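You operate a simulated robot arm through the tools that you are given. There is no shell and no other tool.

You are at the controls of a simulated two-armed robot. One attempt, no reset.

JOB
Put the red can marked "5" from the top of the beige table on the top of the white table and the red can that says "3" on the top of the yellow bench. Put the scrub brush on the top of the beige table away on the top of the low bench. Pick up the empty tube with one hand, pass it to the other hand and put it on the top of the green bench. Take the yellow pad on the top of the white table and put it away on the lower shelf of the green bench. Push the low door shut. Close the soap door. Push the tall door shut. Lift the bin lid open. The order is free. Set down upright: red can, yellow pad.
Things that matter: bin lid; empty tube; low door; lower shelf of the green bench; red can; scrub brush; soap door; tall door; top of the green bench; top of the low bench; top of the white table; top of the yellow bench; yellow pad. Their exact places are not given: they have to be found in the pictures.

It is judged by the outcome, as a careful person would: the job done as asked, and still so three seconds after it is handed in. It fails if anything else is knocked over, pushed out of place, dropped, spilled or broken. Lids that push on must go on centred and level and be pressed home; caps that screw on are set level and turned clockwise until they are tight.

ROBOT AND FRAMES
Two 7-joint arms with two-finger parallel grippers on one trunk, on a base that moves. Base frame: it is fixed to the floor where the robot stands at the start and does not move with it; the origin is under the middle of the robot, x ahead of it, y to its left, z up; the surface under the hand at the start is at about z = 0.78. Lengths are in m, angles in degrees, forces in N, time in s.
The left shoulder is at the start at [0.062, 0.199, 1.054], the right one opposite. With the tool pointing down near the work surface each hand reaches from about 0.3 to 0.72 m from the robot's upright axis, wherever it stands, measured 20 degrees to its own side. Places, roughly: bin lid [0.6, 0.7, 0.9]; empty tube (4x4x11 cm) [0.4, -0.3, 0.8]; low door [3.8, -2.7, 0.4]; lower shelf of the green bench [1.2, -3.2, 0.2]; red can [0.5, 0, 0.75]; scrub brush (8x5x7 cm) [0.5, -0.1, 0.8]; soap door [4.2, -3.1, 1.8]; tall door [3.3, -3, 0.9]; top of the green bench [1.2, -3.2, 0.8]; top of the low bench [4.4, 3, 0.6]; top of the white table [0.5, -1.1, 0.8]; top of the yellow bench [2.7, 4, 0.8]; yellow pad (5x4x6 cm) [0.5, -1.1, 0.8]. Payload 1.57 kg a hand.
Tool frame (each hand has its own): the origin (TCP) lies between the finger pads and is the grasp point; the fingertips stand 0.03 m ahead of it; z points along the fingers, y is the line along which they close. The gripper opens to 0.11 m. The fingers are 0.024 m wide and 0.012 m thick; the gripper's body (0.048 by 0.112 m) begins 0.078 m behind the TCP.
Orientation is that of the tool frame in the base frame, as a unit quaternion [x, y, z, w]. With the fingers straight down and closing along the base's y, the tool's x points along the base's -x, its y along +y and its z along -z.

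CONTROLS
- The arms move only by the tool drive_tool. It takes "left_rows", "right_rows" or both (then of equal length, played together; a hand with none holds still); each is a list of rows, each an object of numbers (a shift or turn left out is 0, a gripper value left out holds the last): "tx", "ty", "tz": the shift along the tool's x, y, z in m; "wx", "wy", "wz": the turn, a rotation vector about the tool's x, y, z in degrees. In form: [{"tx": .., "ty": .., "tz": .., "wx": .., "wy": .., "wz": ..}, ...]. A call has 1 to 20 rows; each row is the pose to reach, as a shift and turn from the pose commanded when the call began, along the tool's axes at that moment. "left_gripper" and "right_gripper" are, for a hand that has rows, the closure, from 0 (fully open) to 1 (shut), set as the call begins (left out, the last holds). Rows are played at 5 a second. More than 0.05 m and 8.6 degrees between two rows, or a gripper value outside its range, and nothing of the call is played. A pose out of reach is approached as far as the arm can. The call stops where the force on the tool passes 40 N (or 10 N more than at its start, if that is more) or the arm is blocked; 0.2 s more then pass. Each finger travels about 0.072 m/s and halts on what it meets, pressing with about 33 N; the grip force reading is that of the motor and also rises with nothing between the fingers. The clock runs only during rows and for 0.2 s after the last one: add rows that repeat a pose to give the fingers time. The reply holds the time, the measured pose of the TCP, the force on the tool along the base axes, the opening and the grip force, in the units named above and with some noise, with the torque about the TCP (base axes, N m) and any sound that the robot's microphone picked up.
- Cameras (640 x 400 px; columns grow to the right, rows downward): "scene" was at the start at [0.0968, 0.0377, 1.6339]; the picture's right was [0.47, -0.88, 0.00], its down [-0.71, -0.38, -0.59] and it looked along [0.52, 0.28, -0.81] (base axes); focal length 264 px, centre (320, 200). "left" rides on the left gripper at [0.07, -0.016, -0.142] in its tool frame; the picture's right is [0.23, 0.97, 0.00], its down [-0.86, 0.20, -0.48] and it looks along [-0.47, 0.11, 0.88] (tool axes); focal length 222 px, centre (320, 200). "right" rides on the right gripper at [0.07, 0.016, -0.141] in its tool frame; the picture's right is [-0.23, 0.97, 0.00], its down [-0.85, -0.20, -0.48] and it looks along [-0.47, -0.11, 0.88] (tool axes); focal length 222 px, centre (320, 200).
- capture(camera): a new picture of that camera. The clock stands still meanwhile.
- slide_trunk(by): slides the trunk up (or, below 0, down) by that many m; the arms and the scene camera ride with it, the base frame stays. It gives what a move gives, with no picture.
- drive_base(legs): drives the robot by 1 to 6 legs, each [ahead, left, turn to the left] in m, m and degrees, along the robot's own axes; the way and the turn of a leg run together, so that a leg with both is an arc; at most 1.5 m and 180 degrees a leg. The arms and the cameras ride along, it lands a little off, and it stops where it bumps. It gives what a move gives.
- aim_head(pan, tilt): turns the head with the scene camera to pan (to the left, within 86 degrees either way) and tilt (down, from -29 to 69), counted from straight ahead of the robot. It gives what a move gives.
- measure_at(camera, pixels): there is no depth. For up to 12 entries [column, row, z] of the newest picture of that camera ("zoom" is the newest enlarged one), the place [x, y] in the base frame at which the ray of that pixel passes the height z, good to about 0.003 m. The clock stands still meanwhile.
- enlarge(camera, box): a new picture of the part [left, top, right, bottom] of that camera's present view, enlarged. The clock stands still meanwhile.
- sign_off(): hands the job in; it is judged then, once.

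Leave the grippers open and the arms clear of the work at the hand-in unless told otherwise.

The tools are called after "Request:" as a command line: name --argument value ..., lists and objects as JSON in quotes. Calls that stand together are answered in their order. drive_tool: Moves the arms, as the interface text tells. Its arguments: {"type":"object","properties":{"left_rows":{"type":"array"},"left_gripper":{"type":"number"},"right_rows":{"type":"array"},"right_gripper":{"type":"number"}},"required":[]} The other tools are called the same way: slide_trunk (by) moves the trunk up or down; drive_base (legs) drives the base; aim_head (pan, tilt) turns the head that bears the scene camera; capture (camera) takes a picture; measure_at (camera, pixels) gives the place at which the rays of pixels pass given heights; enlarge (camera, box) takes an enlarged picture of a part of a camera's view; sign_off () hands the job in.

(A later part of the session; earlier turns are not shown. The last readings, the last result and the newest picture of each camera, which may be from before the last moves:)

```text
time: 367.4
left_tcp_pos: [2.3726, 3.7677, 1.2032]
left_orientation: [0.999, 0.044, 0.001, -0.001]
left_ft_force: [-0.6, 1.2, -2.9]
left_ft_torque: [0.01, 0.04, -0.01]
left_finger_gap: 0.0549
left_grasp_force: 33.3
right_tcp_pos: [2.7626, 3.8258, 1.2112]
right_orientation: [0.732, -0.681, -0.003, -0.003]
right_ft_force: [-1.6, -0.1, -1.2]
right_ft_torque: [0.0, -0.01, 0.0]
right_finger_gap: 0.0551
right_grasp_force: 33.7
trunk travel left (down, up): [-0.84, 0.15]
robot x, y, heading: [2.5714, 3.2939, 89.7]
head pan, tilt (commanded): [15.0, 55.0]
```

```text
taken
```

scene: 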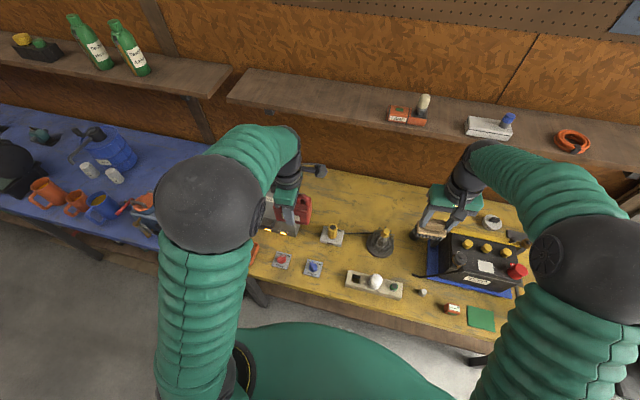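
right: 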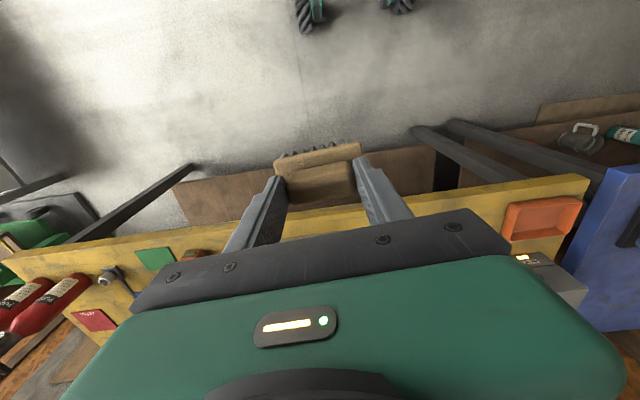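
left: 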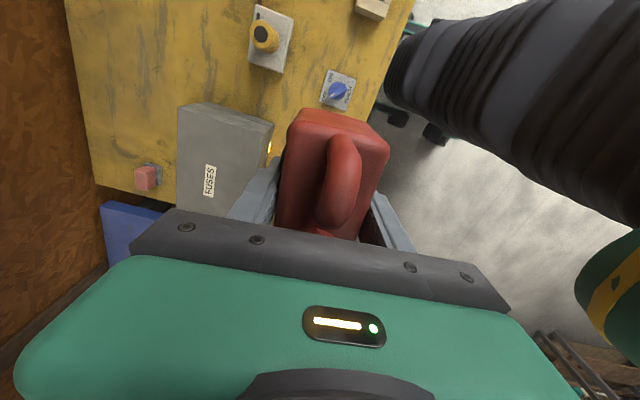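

I zoom on the target area to refine the spot.

Request:
enlarge --camera "scene" --box '[240, 200, 400, 300]'

Request:
measure_at --camera "zoom" --pixels '[[124, 230, 0.81], [200, 228, 0.81], [250, 238, 0.81], [322, 250, 0.81], [322, 170, 0.82], [415, 160, 0.82], [330, 155, 0.82], [205, 215, 0.81], [262, 258, 0.81], [285, 225, 0.81]]'

Request:
enlarge --camera "left" --box '[170, 0, 410, 150]'

```text
4.00 times, centred on (320, 250) of scene
```

zoom: 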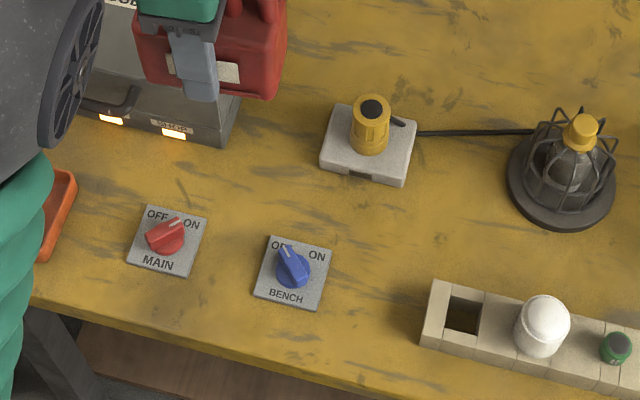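

```text
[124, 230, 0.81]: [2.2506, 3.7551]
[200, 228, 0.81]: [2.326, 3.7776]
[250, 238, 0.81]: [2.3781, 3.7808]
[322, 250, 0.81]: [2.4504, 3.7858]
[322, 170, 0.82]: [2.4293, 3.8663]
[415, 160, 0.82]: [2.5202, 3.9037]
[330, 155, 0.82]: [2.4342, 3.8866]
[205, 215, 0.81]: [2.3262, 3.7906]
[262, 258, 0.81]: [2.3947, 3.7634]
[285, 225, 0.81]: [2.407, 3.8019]
```

```text
2.67 times, centred on (290, 75) of left
```

zoom: 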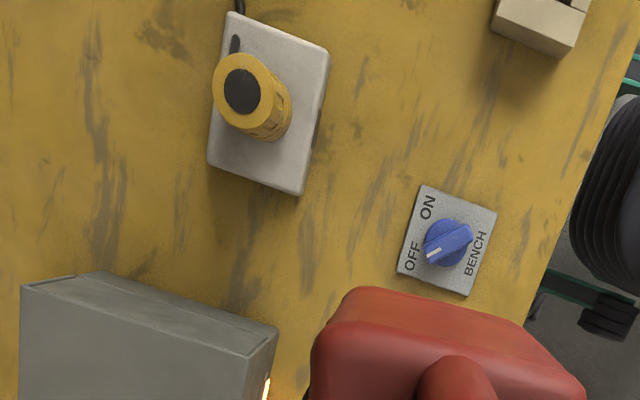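

I cross-check with the left camera's zoom: blue plate corners, lamp base corners and the fuse box corner.

Request:
measure_at --camera "zoom" --pixels '[[420, 187, 0.81], [497, 210, 0.81], [467, 296, 0.81], [397, 270, 0.81], [302, 195, 0.82], [328, 55, 0.82], [277, 330, 0.93], [265, 380, 0.85], [495, 25, 0.82]]'

```text
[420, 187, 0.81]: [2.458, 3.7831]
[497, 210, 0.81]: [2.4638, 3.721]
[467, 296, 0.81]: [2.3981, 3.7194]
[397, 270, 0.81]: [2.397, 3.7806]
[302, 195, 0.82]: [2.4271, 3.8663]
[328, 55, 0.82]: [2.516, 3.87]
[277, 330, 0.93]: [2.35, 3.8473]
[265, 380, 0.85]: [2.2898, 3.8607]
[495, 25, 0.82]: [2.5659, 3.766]
```

I check the fuse box's front bottom corner again in the scene zoom.

Request:
enlarge --camera "scene" --box '[240, 200, 400, 300]'

Request:
measure_at --camera "zoom" --pixels '[[222, 148, 0.81], [240, 97, 0.9], [240, 97, 0.94], [207, 213, 0.81], [150, 204, 0.81], [192, 277, 0.81]]'

```text
4.00 times, centred on (320, 250) of scene
```

zoom: 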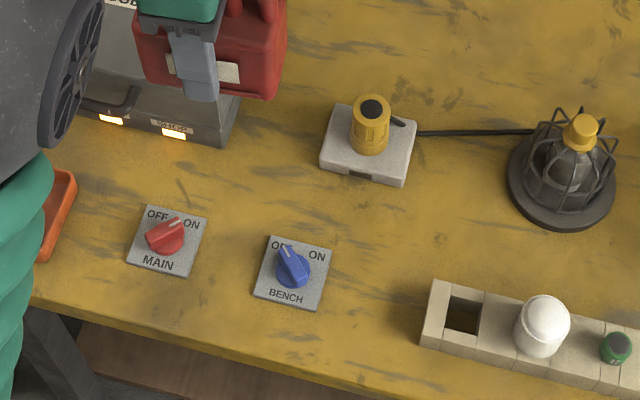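

```text
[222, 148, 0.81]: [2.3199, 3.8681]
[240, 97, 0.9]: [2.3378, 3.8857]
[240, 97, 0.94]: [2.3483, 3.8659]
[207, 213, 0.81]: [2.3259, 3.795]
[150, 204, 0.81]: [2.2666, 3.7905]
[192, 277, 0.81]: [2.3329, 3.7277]
```

Refined target: can centre (2.370, 3.836), turned 5° to line up with the bench. I move over it at height and lower to z ≈ 0.90.

Request:
drive_tool --left_rows '[{"tx": 0.0017, "ty": -0.034, "wz": 2.5}, {"tx": 0.0034, "ty": -0.0683, "wz": 5}, {"tx": 0.0034, "ty": -0.0683, "tz": 0.043, "wz": 5}, {"tx": 0.0034, "ty": -0.0683, "tz": 0.086, "wz": 5}, {"tx": 0.0034, "ty": -0.0683, "tz": 0.13, "wz": 5}, {"tx": 0.0034, "ty": -0.0683, "tz": 0.173, "wz": 5}, {"tx": 0.0034, "ty": -0.0683, "tz": 0.216, "wz": 5}, {"tx": 0.0034, "ty": -0.0683, "tz": 0.26, "wz": 5}, {"tx": 0.0034, "ty": -0.0683, "tz": 0.303, "wz": 5}, {"tx": 0.0034, "ty": -0.0683, "tz": 0.303, "wz": 5}]'

Request:
enlarge --camera "scene" --box '[220, 180, 400, 300]'

Request:
capture --camera "left"

```text
time: 369.6
left_tcp_pos: [2.3746, 3.8385, 0.9019]
left_orientation: [1.0, 0.001, -0.002, -0.003]
left_ft_force: [-0.6, -0.1, -3.7]
left_ft_torque: [-0.02, 0.01, -0.02]
left_finger_gap: 0.0546
left_grasp_force: 33.2
right_tcp_pos: [2.7668, 3.8256, 1.2114]
right_orientation: [0.732, -0.682, -0.005, -0.002]
right_ft_force: [0.9, -0.1, -0.7]
right_ft_torque: [0.0, 0.0, 0.03]
right_finger_gap: 0.055
right_grasp_force: 33.2
trunk travel left (down, up): [-0.84, 0.15]
robot x, y, heading: [2.5763, 3.2949, 89.8]
head pan, tilt (commanded): [15.0, 55.0]
```

```text
3.33 times, centred on (310, 240) of scene
```

zoom: 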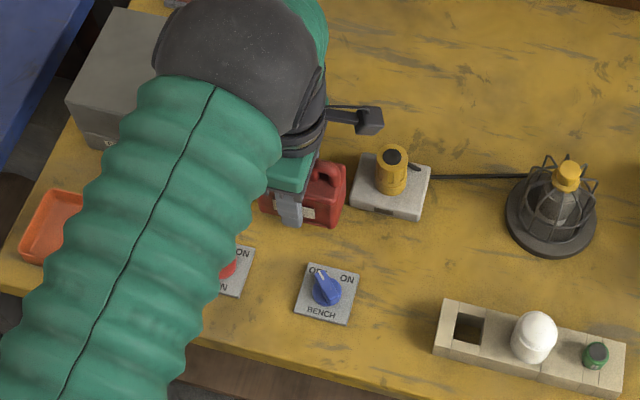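

```text
taken
```

left: 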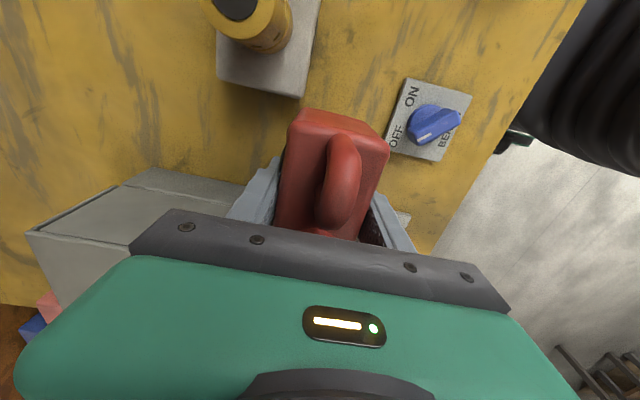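

The can is lined up. I nudge it 3 mm left and 4 mm toward the front, then lower in small steps and watch the force.

Request:
drive_tool --left_rows '[{"tx": -0.003, "ty": 0.004, "tz": 0.0}, {"tx": -0.003, "ty": 0.004, "tz": 0.02}, {"tx": -0.003, "ty": 0.004, "tz": 0.033}, {"tx": -0.003, "ty": 0.004, "tz": 0.037}, {"tx": -0.003, "ty": 0.004, "tz": 0.041}, {"tx": -0.003, "ty": 0.004, "tz": 0.041}]'

```text
time: 371.0
left_tcp_pos: [2.3746, 3.8333, 0.8613]
left_orientation: [1.0, 0.0, -0.001, -0.002]
left_ft_force: [12.0, 0.0, -0.4]
left_ft_torque: [0.04, -0.39, -0.28]
left_finger_gap: 0.0546
left_grasp_force: 33.3
right_tcp_pos: [2.77, 3.8251, 1.2095]
right_orientation: [0.733, -0.681, -0.006, -0.001]
right_ft_force: [0.6, 0.3, -0.9]
right_ft_torque: [0.0, -0.03, 0.02]
right_finger_gap: 0.0552
right_grasp_force: 33.4
trunk travel left (down, up): [-0.84, 0.15]
robot x, y, heading: [2.5741, 3.2944, 89.8]
head pan, tilt (commanded): [15.0, 55.0]
```

A sideways 12 N shows the can's left back edge touching the fuse box. I raise 1 cm, shift 5 mm right and 9 mm toward the front, and lower again.

Request:
drive_tool --left_rows '[{"tz": -0.012}, {"tx": 0.005, "ty": 0.009, "tz": -0.012}, {"tx": 0.005, "ty": 0.009, "tz": -0.012}]'

Request:
capture --camera "left"

Request:
enlarge --camera "scene" --box '[260, 200, 350, 280]'

```text
time: 371.8
left_tcp_pos: [2.3726, 3.826, 0.8721]
left_orientation: [1.0, 0.0, -0.001, -0.002]
left_ft_force: [0.6, 0.2, -3.7]
left_ft_torque: [-0.01, 0.01, 0.03]
left_finger_gap: 0.0548
left_grasp_force: 33.1
right_tcp_pos: [2.7647, 3.8258, 1.2112]
right_orientation: [0.732, -0.681, -0.004, -0.003]
right_ft_force: [0.5, 0.4, -1.6]
right_ft_torque: [-0.01, -0.04, 0.02]
right_finger_gap: 0.0552
right_grasp_force: 33.2
trunk travel left (down, up): [-0.84, 0.15]
robot x, y, heading: [2.5761, 3.2933, 89.5]
head pan, tilt (commanded): [15.0, 55.0]
```

```text
taken
```

left: 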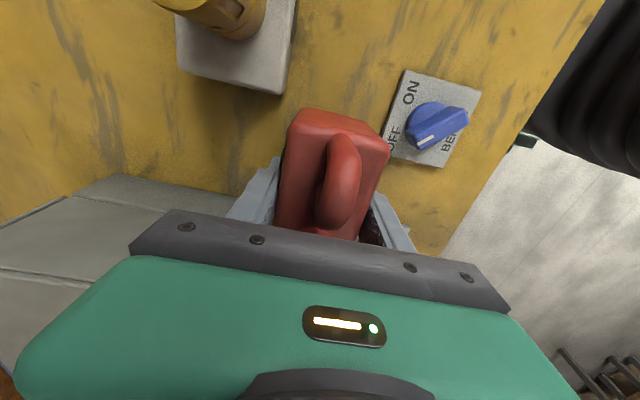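

```text
5.00 times, centred on (305, 240) of scene
```

zoom: 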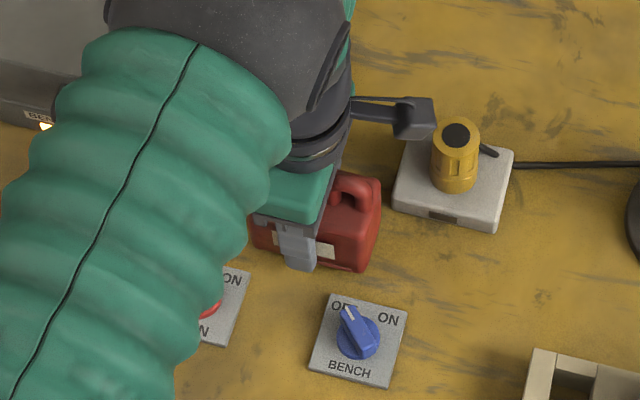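

The forces are back to just the can's weight. I lower in small steps.

Request:
drive_tool --left_rows '[{"tz": 0.004}, {"tz": 0.008}, {"tz": 0.011}, {"tz": 0.014}, {"tz": 0.014}]'

```text
time: 373.0
left_tcp_pos: [2.3751, 3.826, 0.8607]
left_orientation: [1.0, 0.001, -0.002, -0.003]
left_ft_force: [-3.9, 0.0, 18.7]
left_ft_torque: [-0.56, -1.0, -0.04]
left_finger_gap: 0.0547
left_grasp_force: 33.2
right_tcp_pos: [2.768, 3.8245, 1.212]
right_orientation: [0.732, -0.682, -0.005, -0.002]
right_ft_force: [-0.4, -0.1, -1.3]
right_ft_torque: [-0.01, 0.01, 0.0]
right_finger_gap: 0.0551
right_grasp_force: 33.0
trunk travel left (down, up): [-0.84, 0.15]
robot x, y, heading: [2.5711, 3.2946, 89.7]
head pan, tilt (commanded): [15.0, 55.0]
```

Touch-down (18.7 N, bench z ≈ 0.82). I ease up 1 mm and open the fingers.

Request:
drive_tool --left_rows '[{"tz": -0.0015}, {"tz": -0.0015}]'

Request:
drive_tool --left_gripper 0.32 --left_rows '[{"tz": 0}, {"tz": 0}, {"tz": 0}]'

Request:
enlarge --camera "scene" --box '[260, 200, 350, 280]'

```text
time: 373.6
left_tcp_pos: [2.3768, 3.8265, 0.8611]
left_orientation: [1.0, 0.0, -0.002, -0.003]
left_ft_force: [-2.3, 4.2, 8.7]
left_ft_torque: [-0.14, -0.22, 0.06]
left_finger_gap: 0.0547
left_grasp_force: 33.1
right_tcp_pos: [2.7675, 3.8241, 1.211]
right_orientation: [0.732, -0.681, -0.005, -0.002]
right_ft_force: [0.5, 0.3, -0.6]
right_ft_torque: [0.02, -0.02, 0.02]
right_finger_gap: 0.0552
right_grasp_force: 32.6
trunk travel left (down, up): [-0.84, 0.15]
robot x, y, heading: [2.5727, 3.2964, 89.7]
head pan, tilt (commanded): [15.0, 55.0]
```

```text
time: 374.4
left_tcp_pos: [2.3761, 3.8249, 0.8605]
left_orientation: [1.0, 0.002, -0.002, -0.003]
left_ft_force: [-1.1, -0.6, -0.2]
left_ft_torque: [-0.01, -0.01, -0.02]
left_finger_gap: 0.0748
left_grasp_force: 0.0
right_tcp_pos: [2.7667, 3.8253, 1.211]
right_orientation: [0.732, -0.681, -0.004, -0.002]
right_ft_force: [0.0, -0.1, -1.2]
right_ft_torque: [0.04, 0.0, 0.02]
right_finger_gap: 0.0552
right_grasp_force: 32.9
trunk travel left (down, up): [-0.84, 0.15]
robot x, y, heading: [2.5712, 3.2966, 89.9]
head pan, tilt (commanded): [15.0, 55.0]
```

```text
5.00 times, centred on (305, 240) of scene
```

zoom: 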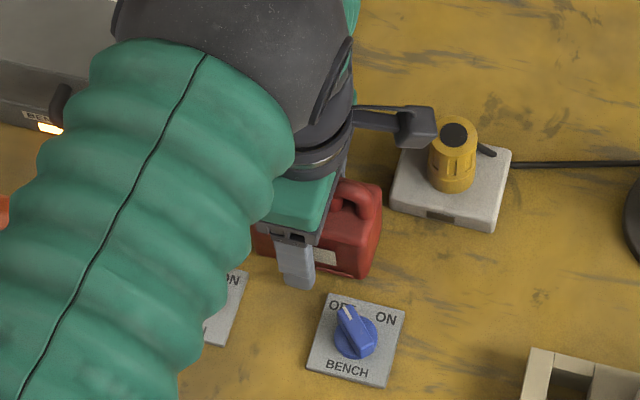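

The can is free. I lift the left hand straight up 28 cm.

Request:
drive_tool --left_rows '[{"tz": -0.02}, {"tz": -0.05}, {"tz": -0.09}, {"tz": -0.13}, {"tz": -0.17}, {"tz": -0.21}, {"tz": -0.25}, {"tz": -0.28}]'

Request:
capture --camera "left"

Request:
enlarge --camera "scene" --box '[230, 190, 400, 300]'

```text
time: 376.2
left_tcp_pos: [2.3775, 3.8241, 1.1415]
left_orientation: [1.0, 0.001, -0.003, -0.003]
left_ft_force: [0.4, -0.7, -0.2]
left_ft_torque: [-0.02, 0.03, -0.02]
left_finger_gap: 0.0748
left_grasp_force: 0.1
right_tcp_pos: [2.7682, 3.8238, 1.2112]
right_orientation: [0.732, -0.682, -0.005, -0.002]
right_ft_force: [0.8, -0.3, -1.0]
right_ft_torque: [0.02, 0.01, 0.01]
right_finger_gap: 0.055
right_grasp_force: 33.2
trunk travel left (down, up): [-0.84, 0.15]
robot x, y, heading: [2.5748, 3.2986, 89.8]
head pan, tilt (commanded): [15.0, 55.0]
```

```text
taken
```

left: 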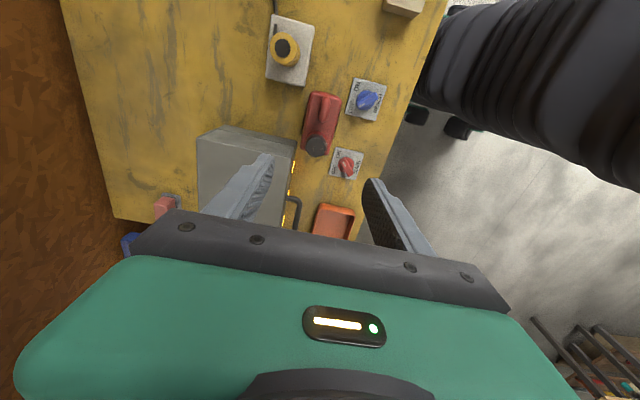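

```text
3.64 times, centred on (315, 245) of scene
```

zoom: 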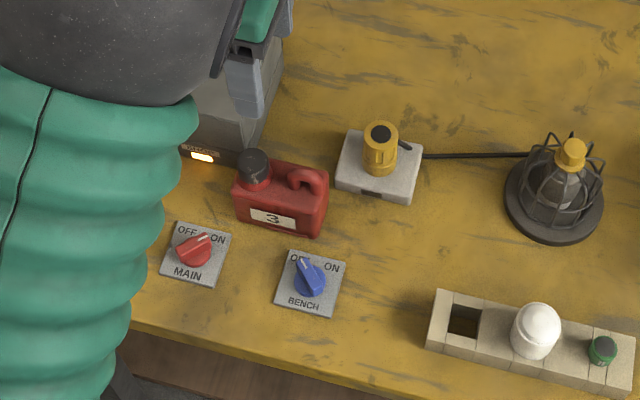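

Can 3 stands upright on the yellow bench, label 3 visible. Now the low bench: I back off 0.6 m and look to the right.

Request:
drive_base --legs '[[-0.6, 0, 0]]'

Request:
aim_head --pan -80 --tilt 30

Request:
capture --camera "scene"

```text
time: 379.6
left_tcp_pos: [2.3729, 3.2269, 1.14]
left_orientation: [1.0, 0.001, -0.002, -0.002]
left_ft_force: [-0.5, -0.2, 0.2]
left_ft_torque: [0.0, -0.02, 0.05]
left_finger_gap: 0.0749
left_grasp_force: 0.1
right_tcp_pos: [2.7656, 3.2292, 1.2108]
right_orientation: [0.732, -0.681, -0.004, -0.002]
right_ft_force: [0.0, -0.4, -1.2]
right_ft_torque: [0.0, 0.04, -0.02]
right_finger_gap: 0.0551
right_grasp_force: 33.5
trunk travel left (down, up): [-0.84, 0.15]
robot x, y, heading: [2.5728, 2.6963, 90.0]
head pan, tilt (commanded): [15.0, 55.0]
```

```text
time: 381.3
left_tcp_pos: [2.3745, 3.224, 1.1422]
left_orientation: [1.0, 0.001, -0.002, -0.003]
left_ft_force: [0.4, 0.4, 0.3]
left_ft_torque: [0.03, 0.0, 0.0]
left_finger_gap: 0.0749
left_grasp_force: 0.0
right_tcp_pos: [2.7657, 3.2238, 1.2126]
right_orientation: [0.733, -0.681, -0.006, -0.002]
right_ft_force: [0.1, -0.1, -1.2]
right_ft_torque: [-0.02, -0.01, 0.01]
right_finger_gap: 0.0552
right_grasp_force: 33.0
trunk travel left (down, up): [-0.84, 0.15]
robot x, y, heading: [2.5748, 2.692, 90.0]
head pan, tilt (commanded): [-80.0, 30.0]
```

```text
taken
```

scene: 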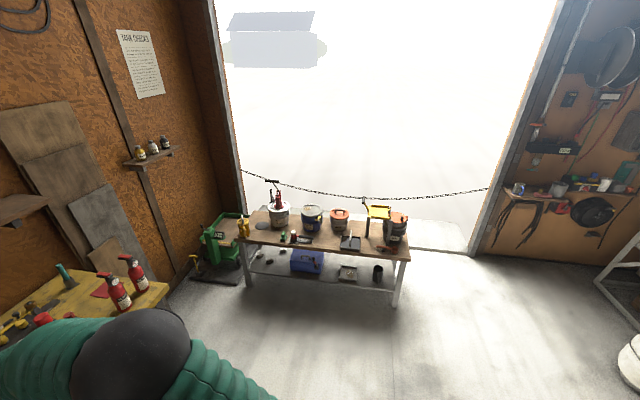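

I zoom on the low bench's top.

Request:
enlarge --camera "scene" --box '[225, 170, 425, 310]'

Request:
measure_at --camera "zoom" --pixels '[[40, 215, 0.6], [590, 280, 0.6], [90, 130, 0.6], [590, 175, 0.6], [210, 225, 0.6], [330, 232, 0.6], [480, 255, 0.6], [70, 375, 0.0], [545, 395, 0.0]]'

```text
2.86 times, centred on (325, 240) of scene
```

zoom: 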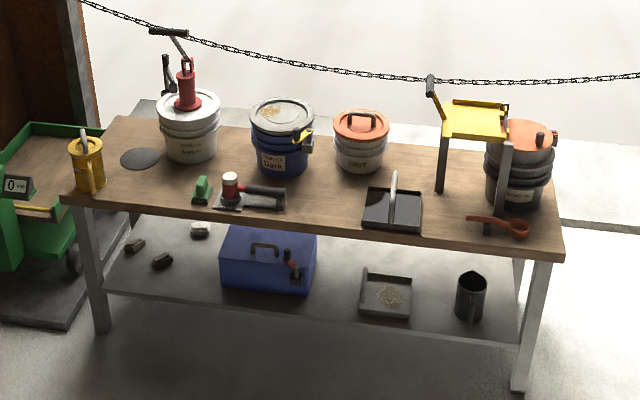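

```text
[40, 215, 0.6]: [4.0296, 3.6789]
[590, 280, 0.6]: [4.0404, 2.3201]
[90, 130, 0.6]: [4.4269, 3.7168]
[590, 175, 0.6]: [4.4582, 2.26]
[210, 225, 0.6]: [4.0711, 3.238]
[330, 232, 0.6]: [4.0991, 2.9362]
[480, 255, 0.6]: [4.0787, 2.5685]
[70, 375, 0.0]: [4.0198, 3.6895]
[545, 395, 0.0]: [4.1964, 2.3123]
```

There is a free spot between the hammer (285,200) and the black pan (362,210). I measure it.

Request:
measure_at --camera "zoom" --pixels '[[325, 208, 0.6], [287, 205, 0.6], [362, 225, 0.6], [362, 190, 0.6], [325, 238, 0.6], [355, 170, 0.6], [285, 175, 0.6], [65, 200, 0.6], [563, 256, 0.6]]'

```text
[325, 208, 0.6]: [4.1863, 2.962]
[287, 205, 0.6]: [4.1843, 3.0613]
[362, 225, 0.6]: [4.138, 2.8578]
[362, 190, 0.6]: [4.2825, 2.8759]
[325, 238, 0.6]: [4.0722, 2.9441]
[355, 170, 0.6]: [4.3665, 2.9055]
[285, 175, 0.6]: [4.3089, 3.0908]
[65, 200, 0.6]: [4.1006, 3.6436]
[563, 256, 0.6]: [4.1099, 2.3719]
```

The low bench is at x 4.1–4.5, y 2.37–3.64; the free spot is about (4.20, 2.96). I first draw the now empty left hand back, outward and up so it will clear the bench things.

Request:
drive_tool --left_rows '[{"tx": -0.0317, "ty": 0.025, "tz": -0.025}, {"tx": -0.0633, "ty": 0.05, "tz": -0.05}, {"tx": -0.095, "ty": 0.075, "tz": -0.075}, {"tx": -0.1267, "ty": 0.1, "tz": -0.1}, {"tx": -0.1583, "ty": 0.125, "tz": -0.125}, {"tx": -0.19, "ty": 0.15, "tz": -0.15}]'

Request:
drive_base --legs '[[0, 0, -90]]'

Request:
aim_head --pan 10 --tilt 35

Request:
capture --camera "scene"

```text
time: 382.7
left_tcp_pos: [2.1835, 3.0709, 1.2916]
left_orientation: [1.0, 0.001, -0.001, -0.004]
left_ft_force: [0.2, -0.4, 0.1]
left_ft_torque: [0.0, 0.0, 0.03]
left_finger_gap: 0.0747
left_grasp_force: 0.1
right_tcp_pos: [2.7632, 3.2216, 1.2131]
right_orientation: [0.732, -0.681, -0.005, -0.004]
right_ft_force: [0.0, 0.3, -0.5]
right_ft_torque: [0.01, -0.01, 0.02]
right_finger_gap: 0.0553
right_grasp_force: 33.3
trunk travel left (down, up): [-0.84, 0.15]
robot x, y, heading: [2.5739, 2.695, 89.8]
head pan, tilt (commanded): [-80.0, 30.0]
```

```text
time: 386.9
left_tcp_pos: [2.9485, 3.0853, 1.2905]
left_orientation: [0.708, -0.706, 0.001, -0.003]
left_ft_force: [-0.3, -0.4, 0.1]
left_ft_torque: [-0.03, 0.01, -0.04]
left_finger_gap: 0.0746
left_grasp_force: 0.1
right_tcp_pos: [3.1013, 2.5046, 1.2111]
right_orientation: [-0.037, 0.999, 0.001, 0.006]
right_ft_force: [0.0, 1.0, -1.0]
right_ft_torque: [-0.02, 0.02, 0.0]
right_finger_gap: 0.055
right_grasp_force: 32.5
trunk travel left (down, up): [-0.84, 0.15]
robot x, y, heading: [2.5713, 2.6988, 0.1]
head pan, tilt (commanded): [-80.0, 30.0]
```

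```text
time: 388.6
left_tcp_pos: [2.9472, 3.0839, 1.2921]
left_orientation: [0.708, -0.706, 0.002, -0.003]
left_ft_force: [0.3, 0.2, 0.3]
left_ft_torque: [0.02, -0.03, -0.02]
left_finger_gap: 0.0747
left_grasp_force: 0.1
right_tcp_pos: [3.0997, 2.504, 1.2127]
right_orientation: [-0.036, 0.999, 0.001, 0.007]
right_ft_force: [0.1, 0.4, -0.6]
right_ft_torque: [-0.01, -0.02, 0.04]
right_finger_gap: 0.0552
right_grasp_force: 32.9
trunk travel left (down, up): [-0.84, 0.15]
robot x, y, heading: [2.5708, 2.6957, 0.1]
head pan, tilt (commanded): [10.0, 35.0]
```

```text
taken
```

scene: 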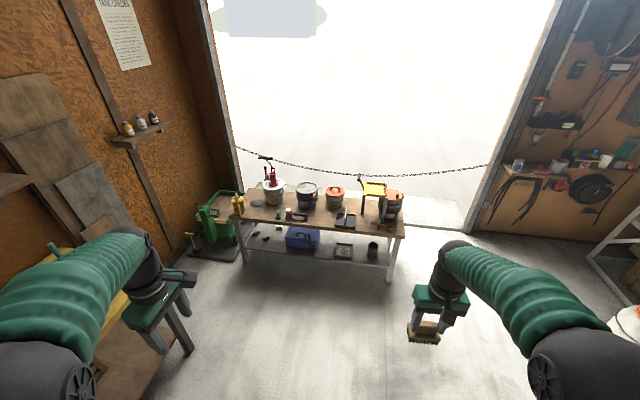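

I drive forward 0.85 m and then 0.45 m left, to stand before the low bench.

Request:
drive_base --legs '[[0.85, 0, 0], [0, 0.45, 0]]'

Request:
aim_head --pan -10 --tilt 50

Request:
capture --camera "scene"

Request:
capture --camera "right"

```text
time: 395.4
left_tcp_pos: [3.7967, 3.5315, 1.2917]
left_orientation: [0.709, -0.706, 0.001, -0.004]
left_ft_force: [-0.7, 0.0, 0.0]
left_ft_torque: [0.03, 0.04, 0.0]
left_finger_gap: 0.0749
left_grasp_force: 0.1
right_tcp_pos: [3.9495, 2.9517, 1.2123]
right_orientation: [-0.036, 0.999, 0.003, 0.006]
right_ft_force: [0.1, -0.6, -0.3]
right_ft_torque: [-0.02, -0.02, 0.02]
right_finger_gap: 0.0551
right_grasp_force: 33.3
trunk travel left (down, up): [-0.84, 0.15]
robot x, y, heading: [3.4204, 3.1473, 0.0]
head pan, tilt (commanded): [10.0, 35.0]
```

```text
time: 396.3
left_tcp_pos: [3.7965, 3.5339, 1.2919]
left_orientation: [0.708, -0.706, 0.002, -0.005]
left_ft_force: [0.5, -0.4, -0.7]
left_ft_torque: [0.02, 0.01, -0.01]
left_finger_gap: 0.0748
left_grasp_force: 0.2
right_tcp_pos: [3.9494, 2.9552, 1.2122]
right_orientation: [-0.037, 0.999, 0.002, 0.007]
right_ft_force: [1.6, -0.4, -1.3]
right_ft_torque: [0.03, 0.01, 0.03]
right_finger_gap: 0.055
right_grasp_force: 33.3
trunk travel left (down, up): [-0.84, 0.15]
robot x, y, heading: [3.424, 3.1425, 0.3]
head pan, tilt (commanded): [-10.0, 50.0]
```

```text
taken
```

scene: 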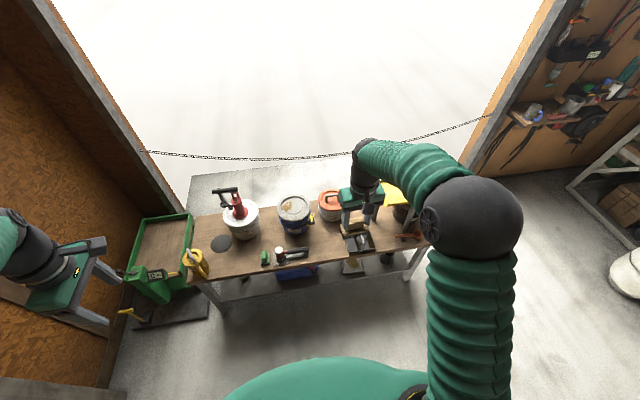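

```text
taken
```

right: 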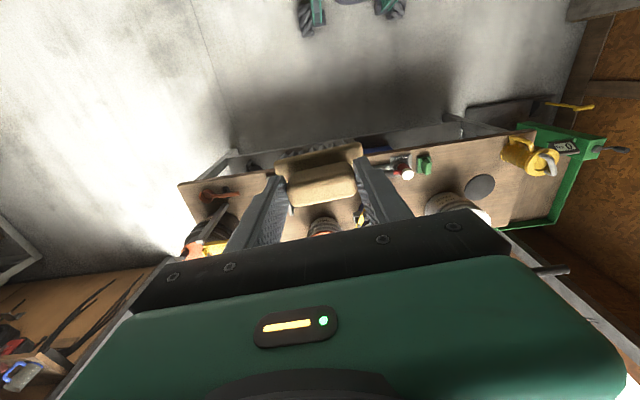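

I zoom on the target area to re-measure the hammer's end and the black pan.

Request:
enlarge --camera "scene" --box '[240, 190, 440, 290]'

Request:
measure_at --camera "zoom" --pixels '[[215, 195, 0.6], [215, 195, 0.62], [335, 150, 0.6], [345, 200, 0.6], [265, 235, 0.6], [285, 120, 0.6], [225, 140, 0.6], [330, 110, 0.6]]'

```text
3.20 times, centred on (340, 240) of scene
```

zoom: 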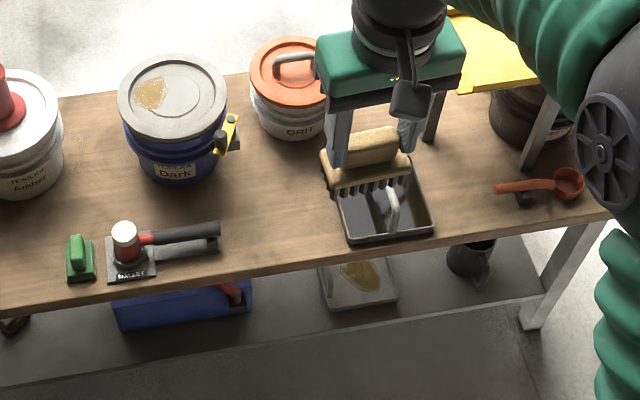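

```text
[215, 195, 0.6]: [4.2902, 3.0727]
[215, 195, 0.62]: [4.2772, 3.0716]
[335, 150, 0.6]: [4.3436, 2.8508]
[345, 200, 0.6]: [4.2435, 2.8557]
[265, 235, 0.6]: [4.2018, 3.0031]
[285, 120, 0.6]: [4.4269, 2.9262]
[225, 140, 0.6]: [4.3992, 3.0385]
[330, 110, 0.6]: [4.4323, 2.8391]
```

The free area between hammer (y ≈ 3.07) and pan (y ≈ 2.86) is clear; target (4.25, 2.965). I drive 0.30 m forward with hands high, then lower the trunk 0.4 m.

Request:
drive_base --legs '[[0.3, 0, 0]]'

Request:
slide_trunk --by -0.4

Request:
capture --camera "scene"

Request:
capture --camera "right"

```text
time: 398.3
left_tcp_pos: [4.0957, 3.5327, 1.2934]
left_orientation: [0.708, -0.707, 0.003, -0.005]
left_ft_force: [-0.1, 0.2, -0.4]
left_ft_torque: [0.02, 0.01, 0.03]
left_finger_gap: 0.0747
left_grasp_force: 0.0
right_tcp_pos: [4.247, 2.9528, 1.215]
right_orientation: [-0.035, 0.999, 0.002, 0.009]
right_ft_force: [0.2, -0.3, -1.2]
right_ft_torque: [0.0, 0.0, -0.01]
right_finger_gap: 0.0552
right_grasp_force: 33.0
trunk travel left (down, up): [-0.84, 0.15]
robot x, y, heading: [3.7222, 3.145, -0.3]
head pan, tilt (commanded): [-10.0, 50.0]
```

```text
time: 402.1
left_tcp_pos: [4.098, 3.5327, 0.8923]
left_orientation: [0.707, -0.707, 0.002, -0.003]
left_ft_force: [-0.3, 0.1, 0.4]
left_ft_torque: [-0.01, -0.01, -0.01]
left_finger_gap: 0.0749
left_grasp_force: 0.1
right_tcp_pos: [4.2475, 2.9533, 0.8136]
right_orientation: [-0.034, 0.999, 0.002, 0.008]
right_ft_force: [0.6, 0.1, -1.1]
right_ft_torque: [-0.01, 0.0, 0.03]
right_finger_gap: 0.0551
right_grasp_force: 33.6
trunk travel left (down, up): [-0.44, 0.55]
robot x, y, heading: [3.7236, 3.1483, -0.1]
head pan, tilt (commanded): [-10.0, 50.0]
```

```text
taken
```

scene: 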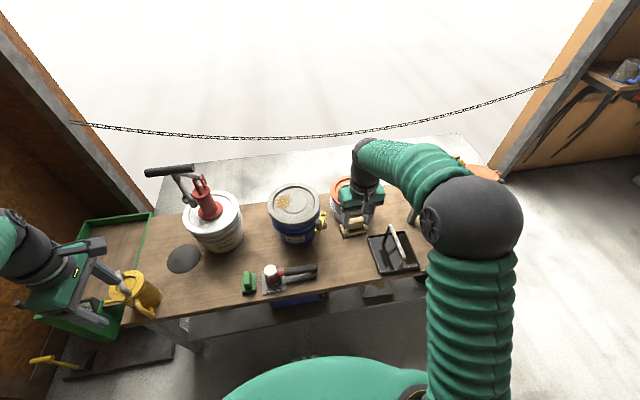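

```text
taken
```

right: 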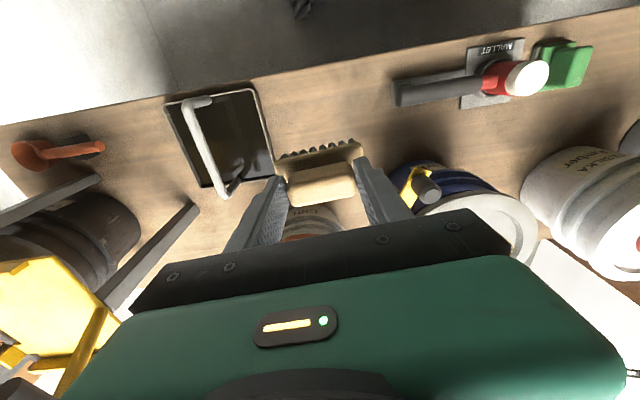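

I check the clearances around the landing spot in the right view: pan's edge (272,165), hammer end (395,98), grit bucket front (310,240).

Request:
measure_at --camera "right" --pixels '[[258, 85, 0.61], [272, 165, 0.61], [395, 98, 0.62], [310, 215, 0.62], [395, 185, 0.7], [310, 60, 0.6], [320, 130, 0.6]]'

Request:
enlarge --camera "scene" --box '[290, 180, 430, 300]'

```text
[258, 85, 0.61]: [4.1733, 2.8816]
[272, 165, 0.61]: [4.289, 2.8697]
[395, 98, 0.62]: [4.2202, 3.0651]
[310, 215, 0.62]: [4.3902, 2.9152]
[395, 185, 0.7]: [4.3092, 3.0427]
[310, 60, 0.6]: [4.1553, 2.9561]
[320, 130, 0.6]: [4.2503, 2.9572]
```

```text
3.33 times, centred on (360, 240) of scene
```

zoom: 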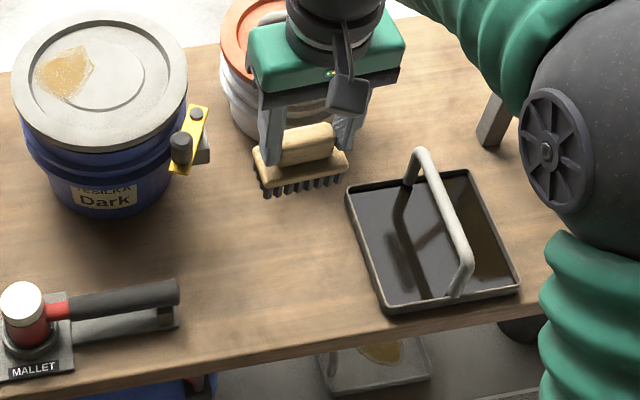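

Good margins. I shift 1.5 cm left and lower to z ≈ 0.70.

Request:
drive_tool --right_rows '[{"ty": 0.015, "tz": 0.03}, {"ty": 0.015, "tz": 0.065}, {"ty": 0.015, "tz": 0.095}, {"ty": 0.015, "tz": 0.11}, {"ty": 0.015, "tz": 0.11}]'

Request:
drive_tool --right_rows '[{"tz": 0.004}, {"tz": 0.008}, {"tz": 0.012}, {"tz": 0.012}]'

```text
time: 403.4
left_tcp_pos: [4.0967, 3.5325, 0.8922]
left_orientation: [0.708, -0.706, 0.002, -0.004]
left_ft_force: [0.1, 0.1, 0.3]
left_ft_torque: [-0.04, 0.01, 0.01]
left_finger_gap: 0.0749
left_grasp_force: 0.1
right_tcp_pos: [4.2506, 2.9682, 0.7035]
right_orientation: [-0.035, 0.999, 0.002, 0.007]
right_ft_force: [-0.1, 0.3, -1.0]
right_ft_torque: [0.0, 0.04, 0.0]
right_finger_gap: 0.055
right_grasp_force: 32.8
trunk travel left (down, up): [-0.44, 0.55]
robot x, y, heading: [3.7272, 3.1457, -0.3]
head pan, tilt (commanded): [-10.0, 50.0]
```

```text
time: 404.4
left_tcp_pos: [4.0964, 3.5343, 0.8919]
left_orientation: [0.708, -0.706, 0.003, -0.004]
left_ft_force: [0.9, -0.2, -0.5]
left_ft_torque: [-0.01, 0.0, 0.0]
left_finger_gap: 0.0747
left_grasp_force: 0.0
right_tcp_pos: [4.249, 2.9679, 0.6905]
right_orientation: [-0.035, 0.999, 0.002, 0.008]
right_ft_force: [-0.6, 0.3, -1.4]
right_ft_torque: [-0.01, 0.01, 0.01]
right_finger_gap: 0.055
right_grasp_force: 32.8
trunk travel left (down, up): [-0.44, 0.55]
robot x, y, heading: [3.7244, 3.1493, 0.1]
head pan, tilt (commanded): [-10.0, 50.0]
```

No contact yet at z = 0.69. I go on in 3 mm steps.

Request:
drive_tool --right_rows '[{"tz": 0.003}, {"tz": 0.006}, {"tz": 0.009}, {"tz": 0.012}, {"tz": 0.012}]'

```text
time: 405.6
left_tcp_pos: [4.0965, 3.5331, 0.8926]
left_orientation: [0.708, -0.706, 0.002, -0.004]
left_ft_force: [-0.2, 0.1, 0.2]
left_ft_torque: [-0.02, -0.05, 0.0]
left_finger_gap: 0.0746
left_grasp_force: 0.0
right_tcp_pos: [4.249, 2.9688, 0.6788]
right_orientation: [-0.036, 0.999, 0.003, 0.008]
right_ft_force: [-0.6, 0.3, -0.7]
right_ft_torque: [-0.01, 0.01, 0.02]
right_finger_gap: 0.0551
right_grasp_force: 33.7
trunk travel left (down, up): [-0.44, 0.55]
robot x, y, heading: [3.7212, 3.1512, -0.1]
head pan, tilt (commanded): [-10.0, 50.0]
```

Request:
drive_tool --right_rows '[{"tz": 0.003}, {"tz": 0.006}, {"tz": 0.009}, {"tz": 0.009}]'

Request:
enlarge --camera "scene" --box '[290, 180, 430, 300]'

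```text
time: 406.6
left_tcp_pos: [4.0962, 3.5334, 0.8923]
left_orientation: [0.707, -0.707, 0.003, -0.003]
left_ft_force: [0.0, 0.1, 0.2]
left_ft_torque: [0.0, 0.02, 0.0]
left_finger_gap: 0.0749
left_grasp_force: 0.1
right_tcp_pos: [4.2505, 2.9688, 0.6706]
right_orientation: [-0.035, 0.999, 0.002, 0.006]
right_ft_force: [-0.1, 0.2, -1.0]
right_ft_torque: [0.02, 0.01, -0.02]
right_finger_gap: 0.0554
right_grasp_force: 32.9
trunk travel left (down, up): [-0.44, 0.55]
robot x, y, heading: [3.7261, 3.1473, -0.1]
head pan, tilt (commanded): [-10.0, 50.0]
```

```text
3.33 times, centred on (360, 240) of scene
```

zoom: 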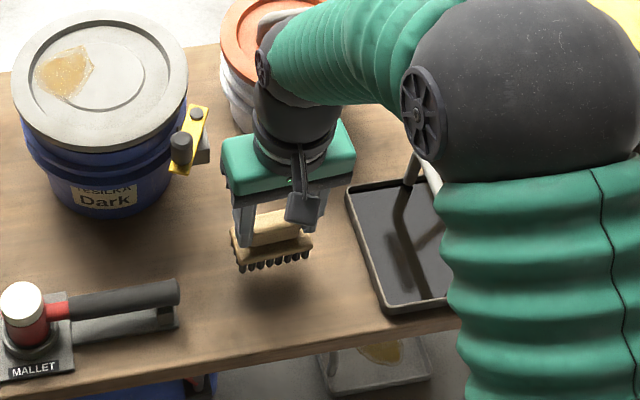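

Still a gap with a shadow beneath the brush, so the bench is a bit lower. I continue lowering, 3 mm per step.

Request:
drive_tool --right_rows '[{"tz": 0.003}, {"tz": 0.006}, {"tz": 0.009}, {"tz": 0.012}, {"tz": 0.015}, {"tz": 0.015}]'

```text
time: 407.9
left_tcp_pos: [4.0967, 3.5331, 0.8927]
left_orientation: [0.708, -0.706, 0.003, -0.004]
left_ft_force: [0.4, -0.2, -0.3]
left_ft_torque: [0.01, 0.0, -0.01]
left_finger_gap: 0.0746
left_grasp_force: 0.1
right_tcp_pos: [4.2499, 2.9694, 0.656]
right_orientation: [-0.035, 0.999, 0.002, 0.007]
right_ft_force: [-0.6, 0.5, -0.5]
right_ft_torque: [0.04, 0.02, -0.02]
right_finger_gap: 0.055
right_grasp_force: 33.3
trunk travel left (down, up): [-0.44, 0.55]
robot x, y, heading: [3.7231, 3.1471, -0.1]
head pan, tilt (commanded): [-10.0, 50.0]
```

Request:
drive_tool --right_rows '[{"tz": 0.003}, {"tz": 0.006}, {"tz": 0.009}, {"tz": 0.012}, {"tz": 0.015}, {"tz": 0.015}]'

Request:
capture --camera "right"

```text
time: 409.4
left_tcp_pos: [4.0979, 3.5328, 0.8931]
left_orientation: [0.707, -0.707, 0.003, -0.003]
left_ft_force: [0.5, 0.6, -0.8]
left_ft_torque: [0.03, 0.01, 0.0]
left_finger_gap: 0.0747
left_grasp_force: 0.0
right_tcp_pos: [4.2501, 2.9693, 0.6407]
right_orientation: [-0.035, 0.999, 0.002, 0.007]
right_ft_force: [-0.2, -0.6, -0.6]
right_ft_torque: [-0.01, 0.0, 0.01]
right_finger_gap: 0.0552
right_grasp_force: 32.9
trunk travel left (down, up): [-0.44, 0.55]
robot x, y, heading: [3.725, 3.1453, -0.2]
head pan, tilt (commanded): [-10.0, 50.0]
```

```text
taken
```

right: 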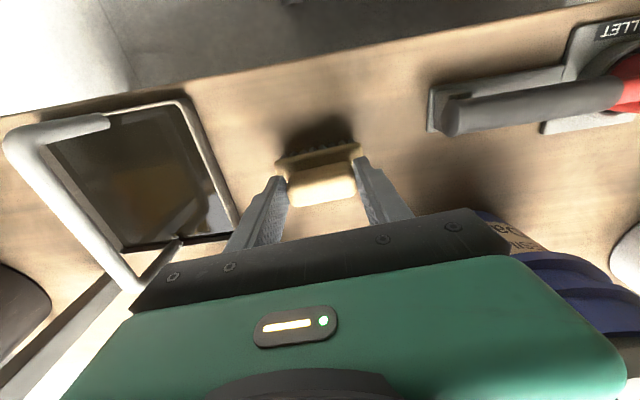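

Still hanging; clearances look fine. I keep lowering.

Request:
drive_tool --right_rows '[{"tz": 0.003}, {"tz": 0.006}, {"tz": 0.009}, {"tz": 0.012}, {"tz": 0.015}, {"tz": 0.018}, {"tz": 0.018}]'

```text
time: 410.9
left_tcp_pos: [4.0959, 3.535, 0.8929]
left_orientation: [0.708, -0.707, 0.004, -0.005]
left_ft_force: [0.4, 0.5, 0.2]
left_ft_torque: [-0.03, 0.0, -0.03]
left_finger_gap: 0.0747
left_grasp_force: 0.1
right_tcp_pos: [4.2504, 2.9687, 0.6252]
right_orientation: [-0.034, 0.999, 0.001, 0.01]
right_ft_force: [3.3, -3.7, 36.3]
right_ft_torque: [-0.19, -0.26, 0.03]
right_finger_gap: 0.055
right_grasp_force: 32.9
trunk travel left (down, up): [-0.44, 0.55]
robot x, y, heading: [3.7222, 3.1486, -0.5]
head pan, tilt (commanded): [-10.0, 50.0]
```

Touch-down (36 N, bench z ≈ 0.55). I ease up 3 mm, open, and lift away.

Request:
drive_tool --right_rows '[{"tz": -0.0025}, {"tz": -0.0025}]'

Request:
drive_tool --right_gripper 0.27 --right_rows '[{"tz": 0}, {"tz": 0}, {"tz": 0}, {"tz": -0.02}, {"tz": -0.05}, {"tz": -0.09}, {"tz": -0.13}, {"tz": -0.17}, {"tz": -0.21}]'

Request:
capture --camera "right"

Request:
enlarge --camera "scene" --box '[270, 180, 430, 300]'

```text
time: 411.6
left_tcp_pos: [4.097, 3.5325, 0.8919]
left_orientation: [0.708, -0.706, 0.003, -0.004]
left_ft_force: [-0.7, -0.3, 0.1]
left_ft_torque: [0.04, 0.01, -0.05]
left_finger_gap: 0.0748
left_grasp_force: 0.0
right_tcp_pos: [4.249, 2.9684, 0.6251]
right_orientation: [-0.036, 0.999, 0.001, 0.008]
right_ft_force: [5.4, -2.3, 18.2]
right_ft_torque: [-0.3, -0.63, 0.01]
right_finger_gap: 0.0549
right_grasp_force: 33.4
trunk travel left (down, up): [-0.44, 0.55]
robot x, y, heading: [3.7225, 3.1474, 0.0]
head pan, tilt (commanded): [-10.0, 50.0]
```

```text
time: 413.6
left_tcp_pos: [4.0971, 3.5337, 0.8921]
left_orientation: [0.708, -0.706, 0.002, -0.004]
left_ft_force: [0.1, 0.3, -0.4]
left_ft_torque: [0.01, 0.03, 0.04]
left_finger_gap: 0.0748
left_grasp_force: 0.0
right_tcp_pos: [4.2462, 2.9677, 0.8356]
right_orientation: [-0.035, 0.999, 0.002, 0.008]
right_ft_force: [-0.6, -0.1, -0.2]
right_ft_torque: [0.02, 0.0, -0.02]
right_finger_gap: 0.0803
right_grasp_force: 0.1
trunk travel left (down, up): [-0.44, 0.55]
robot x, y, heading: [3.7229, 3.1443, -0.3]
head pan, tilt (commanded): [-10.0, 50.0]
```

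```text
taken
```

right: 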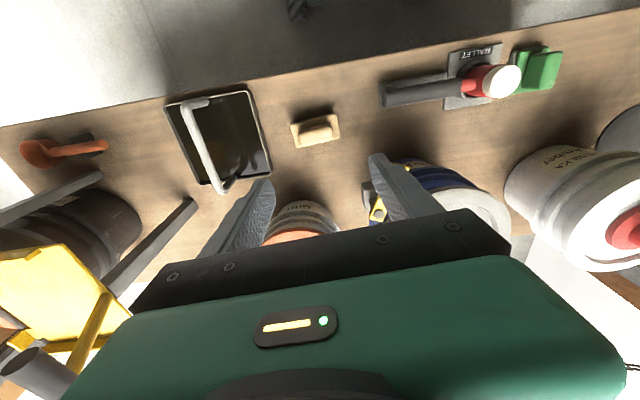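

```text
3.33 times, centred on (350, 240) of scene
```

zoom: 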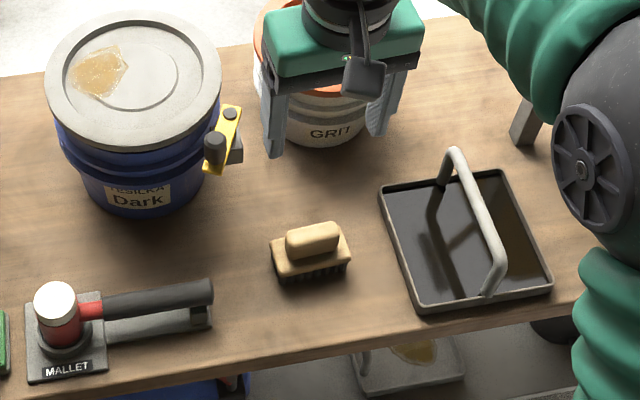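

The brush stands on the low bench. I raise the trunk, back the robot away 0.45 m, open both grippers fully, and take a last look round.

Request:
slide_trunk --by 0.25

Request:
drive_base --legs '[[-0.5, 0, 0]]'

Request:
drive_tool --left_gripper 0 --right_gripper 0 --left_rows '[{"tz": 0}, {"tz": 0}, {"tz": 0}, {"tz": 0}]' --right_rows '[{"tz": 0}, {"tz": 0}, {"tz": 0}, {"tz": 0}]'

Request:
capture --camera "scene"

Request:
aim_head --pan -86 --tilt 10

Request:
capture --camera "scene"

```text
time: 416.1
left_tcp_pos: [4.098, 3.5327, 1.1424]
left_orientation: [0.708, -0.706, 0.002, -0.003]
left_ft_force: [-0.5, 0.1, -0.7]
left_ft_torque: [-0.02, -0.03, -0.01]
left_finger_gap: 0.0749
left_grasp_force: 0.0
right_tcp_pos: [4.2471, 2.9682, 1.0841]
right_orientation: [-0.035, 0.999, 0.002, 0.008]
right_ft_force: [0.7, 0.1, -0.4]
right_ft_torque: [0.0, 0.0, 0.01]
right_finger_gap: 0.0803
right_grasp_force: 0.1
trunk travel left (down, up): [-0.69, 0.3]
robot x, y, heading: [3.7288, 3.1458, 0.0]
head pan, tilt (commanded): [-10.0, 50.0]
```

```text
time: 419.1
left_tcp_pos: [3.5998, 3.5338, 1.1418]
left_orientation: [-0.707, 0.707, -0.003, 0.003]
left_ft_force: [-0.8, 0.4, 1.1]
left_ft_torque: [0.0, 0.02, -0.02]
left_finger_gap: 0.0745
left_grasp_force: 0.1
right_tcp_pos: [3.7509, 2.9699, 1.0846]
right_orientation: [-0.036, 0.999, 0.002, 0.007]
right_ft_force: [-0.4, 0.6, -0.6]
right_ft_torque: [0.03, 0.02, -0.03]
right_finger_gap: 0.08
right_grasp_force: 0.1
trunk travel left (down, up): [-0.69, 0.3]
robot x, y, heading: [3.2255, 3.1417, -0.3]
head pan, tilt (commanded): [-10.0, 50.0]
```

```text
time: 420.1
left_tcp_pos: [3.5977, 3.535, 1.1438]
left_orientation: [-0.707, 0.708, -0.003, 0.005]
left_ft_force: [-0.3, -0.5, -1.3]
left_ft_torque: [-0.03, 0.03, 0.03]
left_finger_gap: 0.11
left_grasp_force: 0.0
right_tcp_pos: [3.7472, 2.9697, 1.0862]
right_orientation: [-0.035, 0.999, 0.002, 0.008]
right_ft_force: [-0.8, -0.2, 0.1]
right_ft_torque: [0.02, -0.02, -0.02]
right_finger_gap: 0.1099
right_grasp_force: 0.1
trunk travel left (down, up): [-0.69, 0.3]
robot x, y, heading: [3.2226, 3.1528, -0.4]
head pan, tilt (commanded): [-10.0, 50.0]
```

```text
taken
```

scene: 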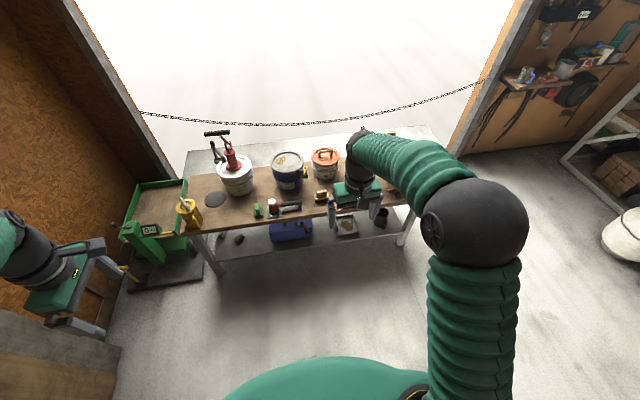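

```text
time: 421.6
left_tcp_pos: [3.5979, 3.5352, 1.1421]
left_orientation: [-0.707, 0.708, -0.003, 0.004]
left_ft_force: [-0.4, -0.5, -0.2]
left_ft_torque: [-0.04, 0.01, 0.0]
left_finger_gap: 0.11
left_grasp_force: 0.1
right_tcp_pos: [3.7486, 2.9697, 1.0848]
right_orientation: [-0.035, 0.999, 0.002, 0.008]
right_ft_force: [0.1, -0.1, -1.3]
right_ft_torque: [0.0, 0.01, 0.0]
right_finger_gap: 0.11
right_grasp_force: 0.1
trunk travel left (down, up): [-0.69, 0.3]
robot x, y, heading: [3.2261, 3.1453, -0.1]
head pan, tilt (commanded): [-85.9, 10.0]
```

```text
taken
```

scene: 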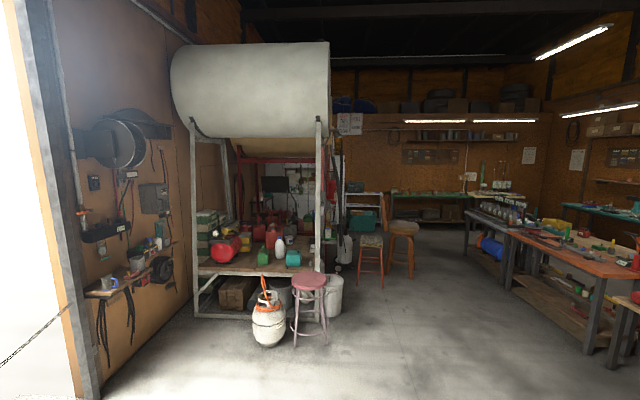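

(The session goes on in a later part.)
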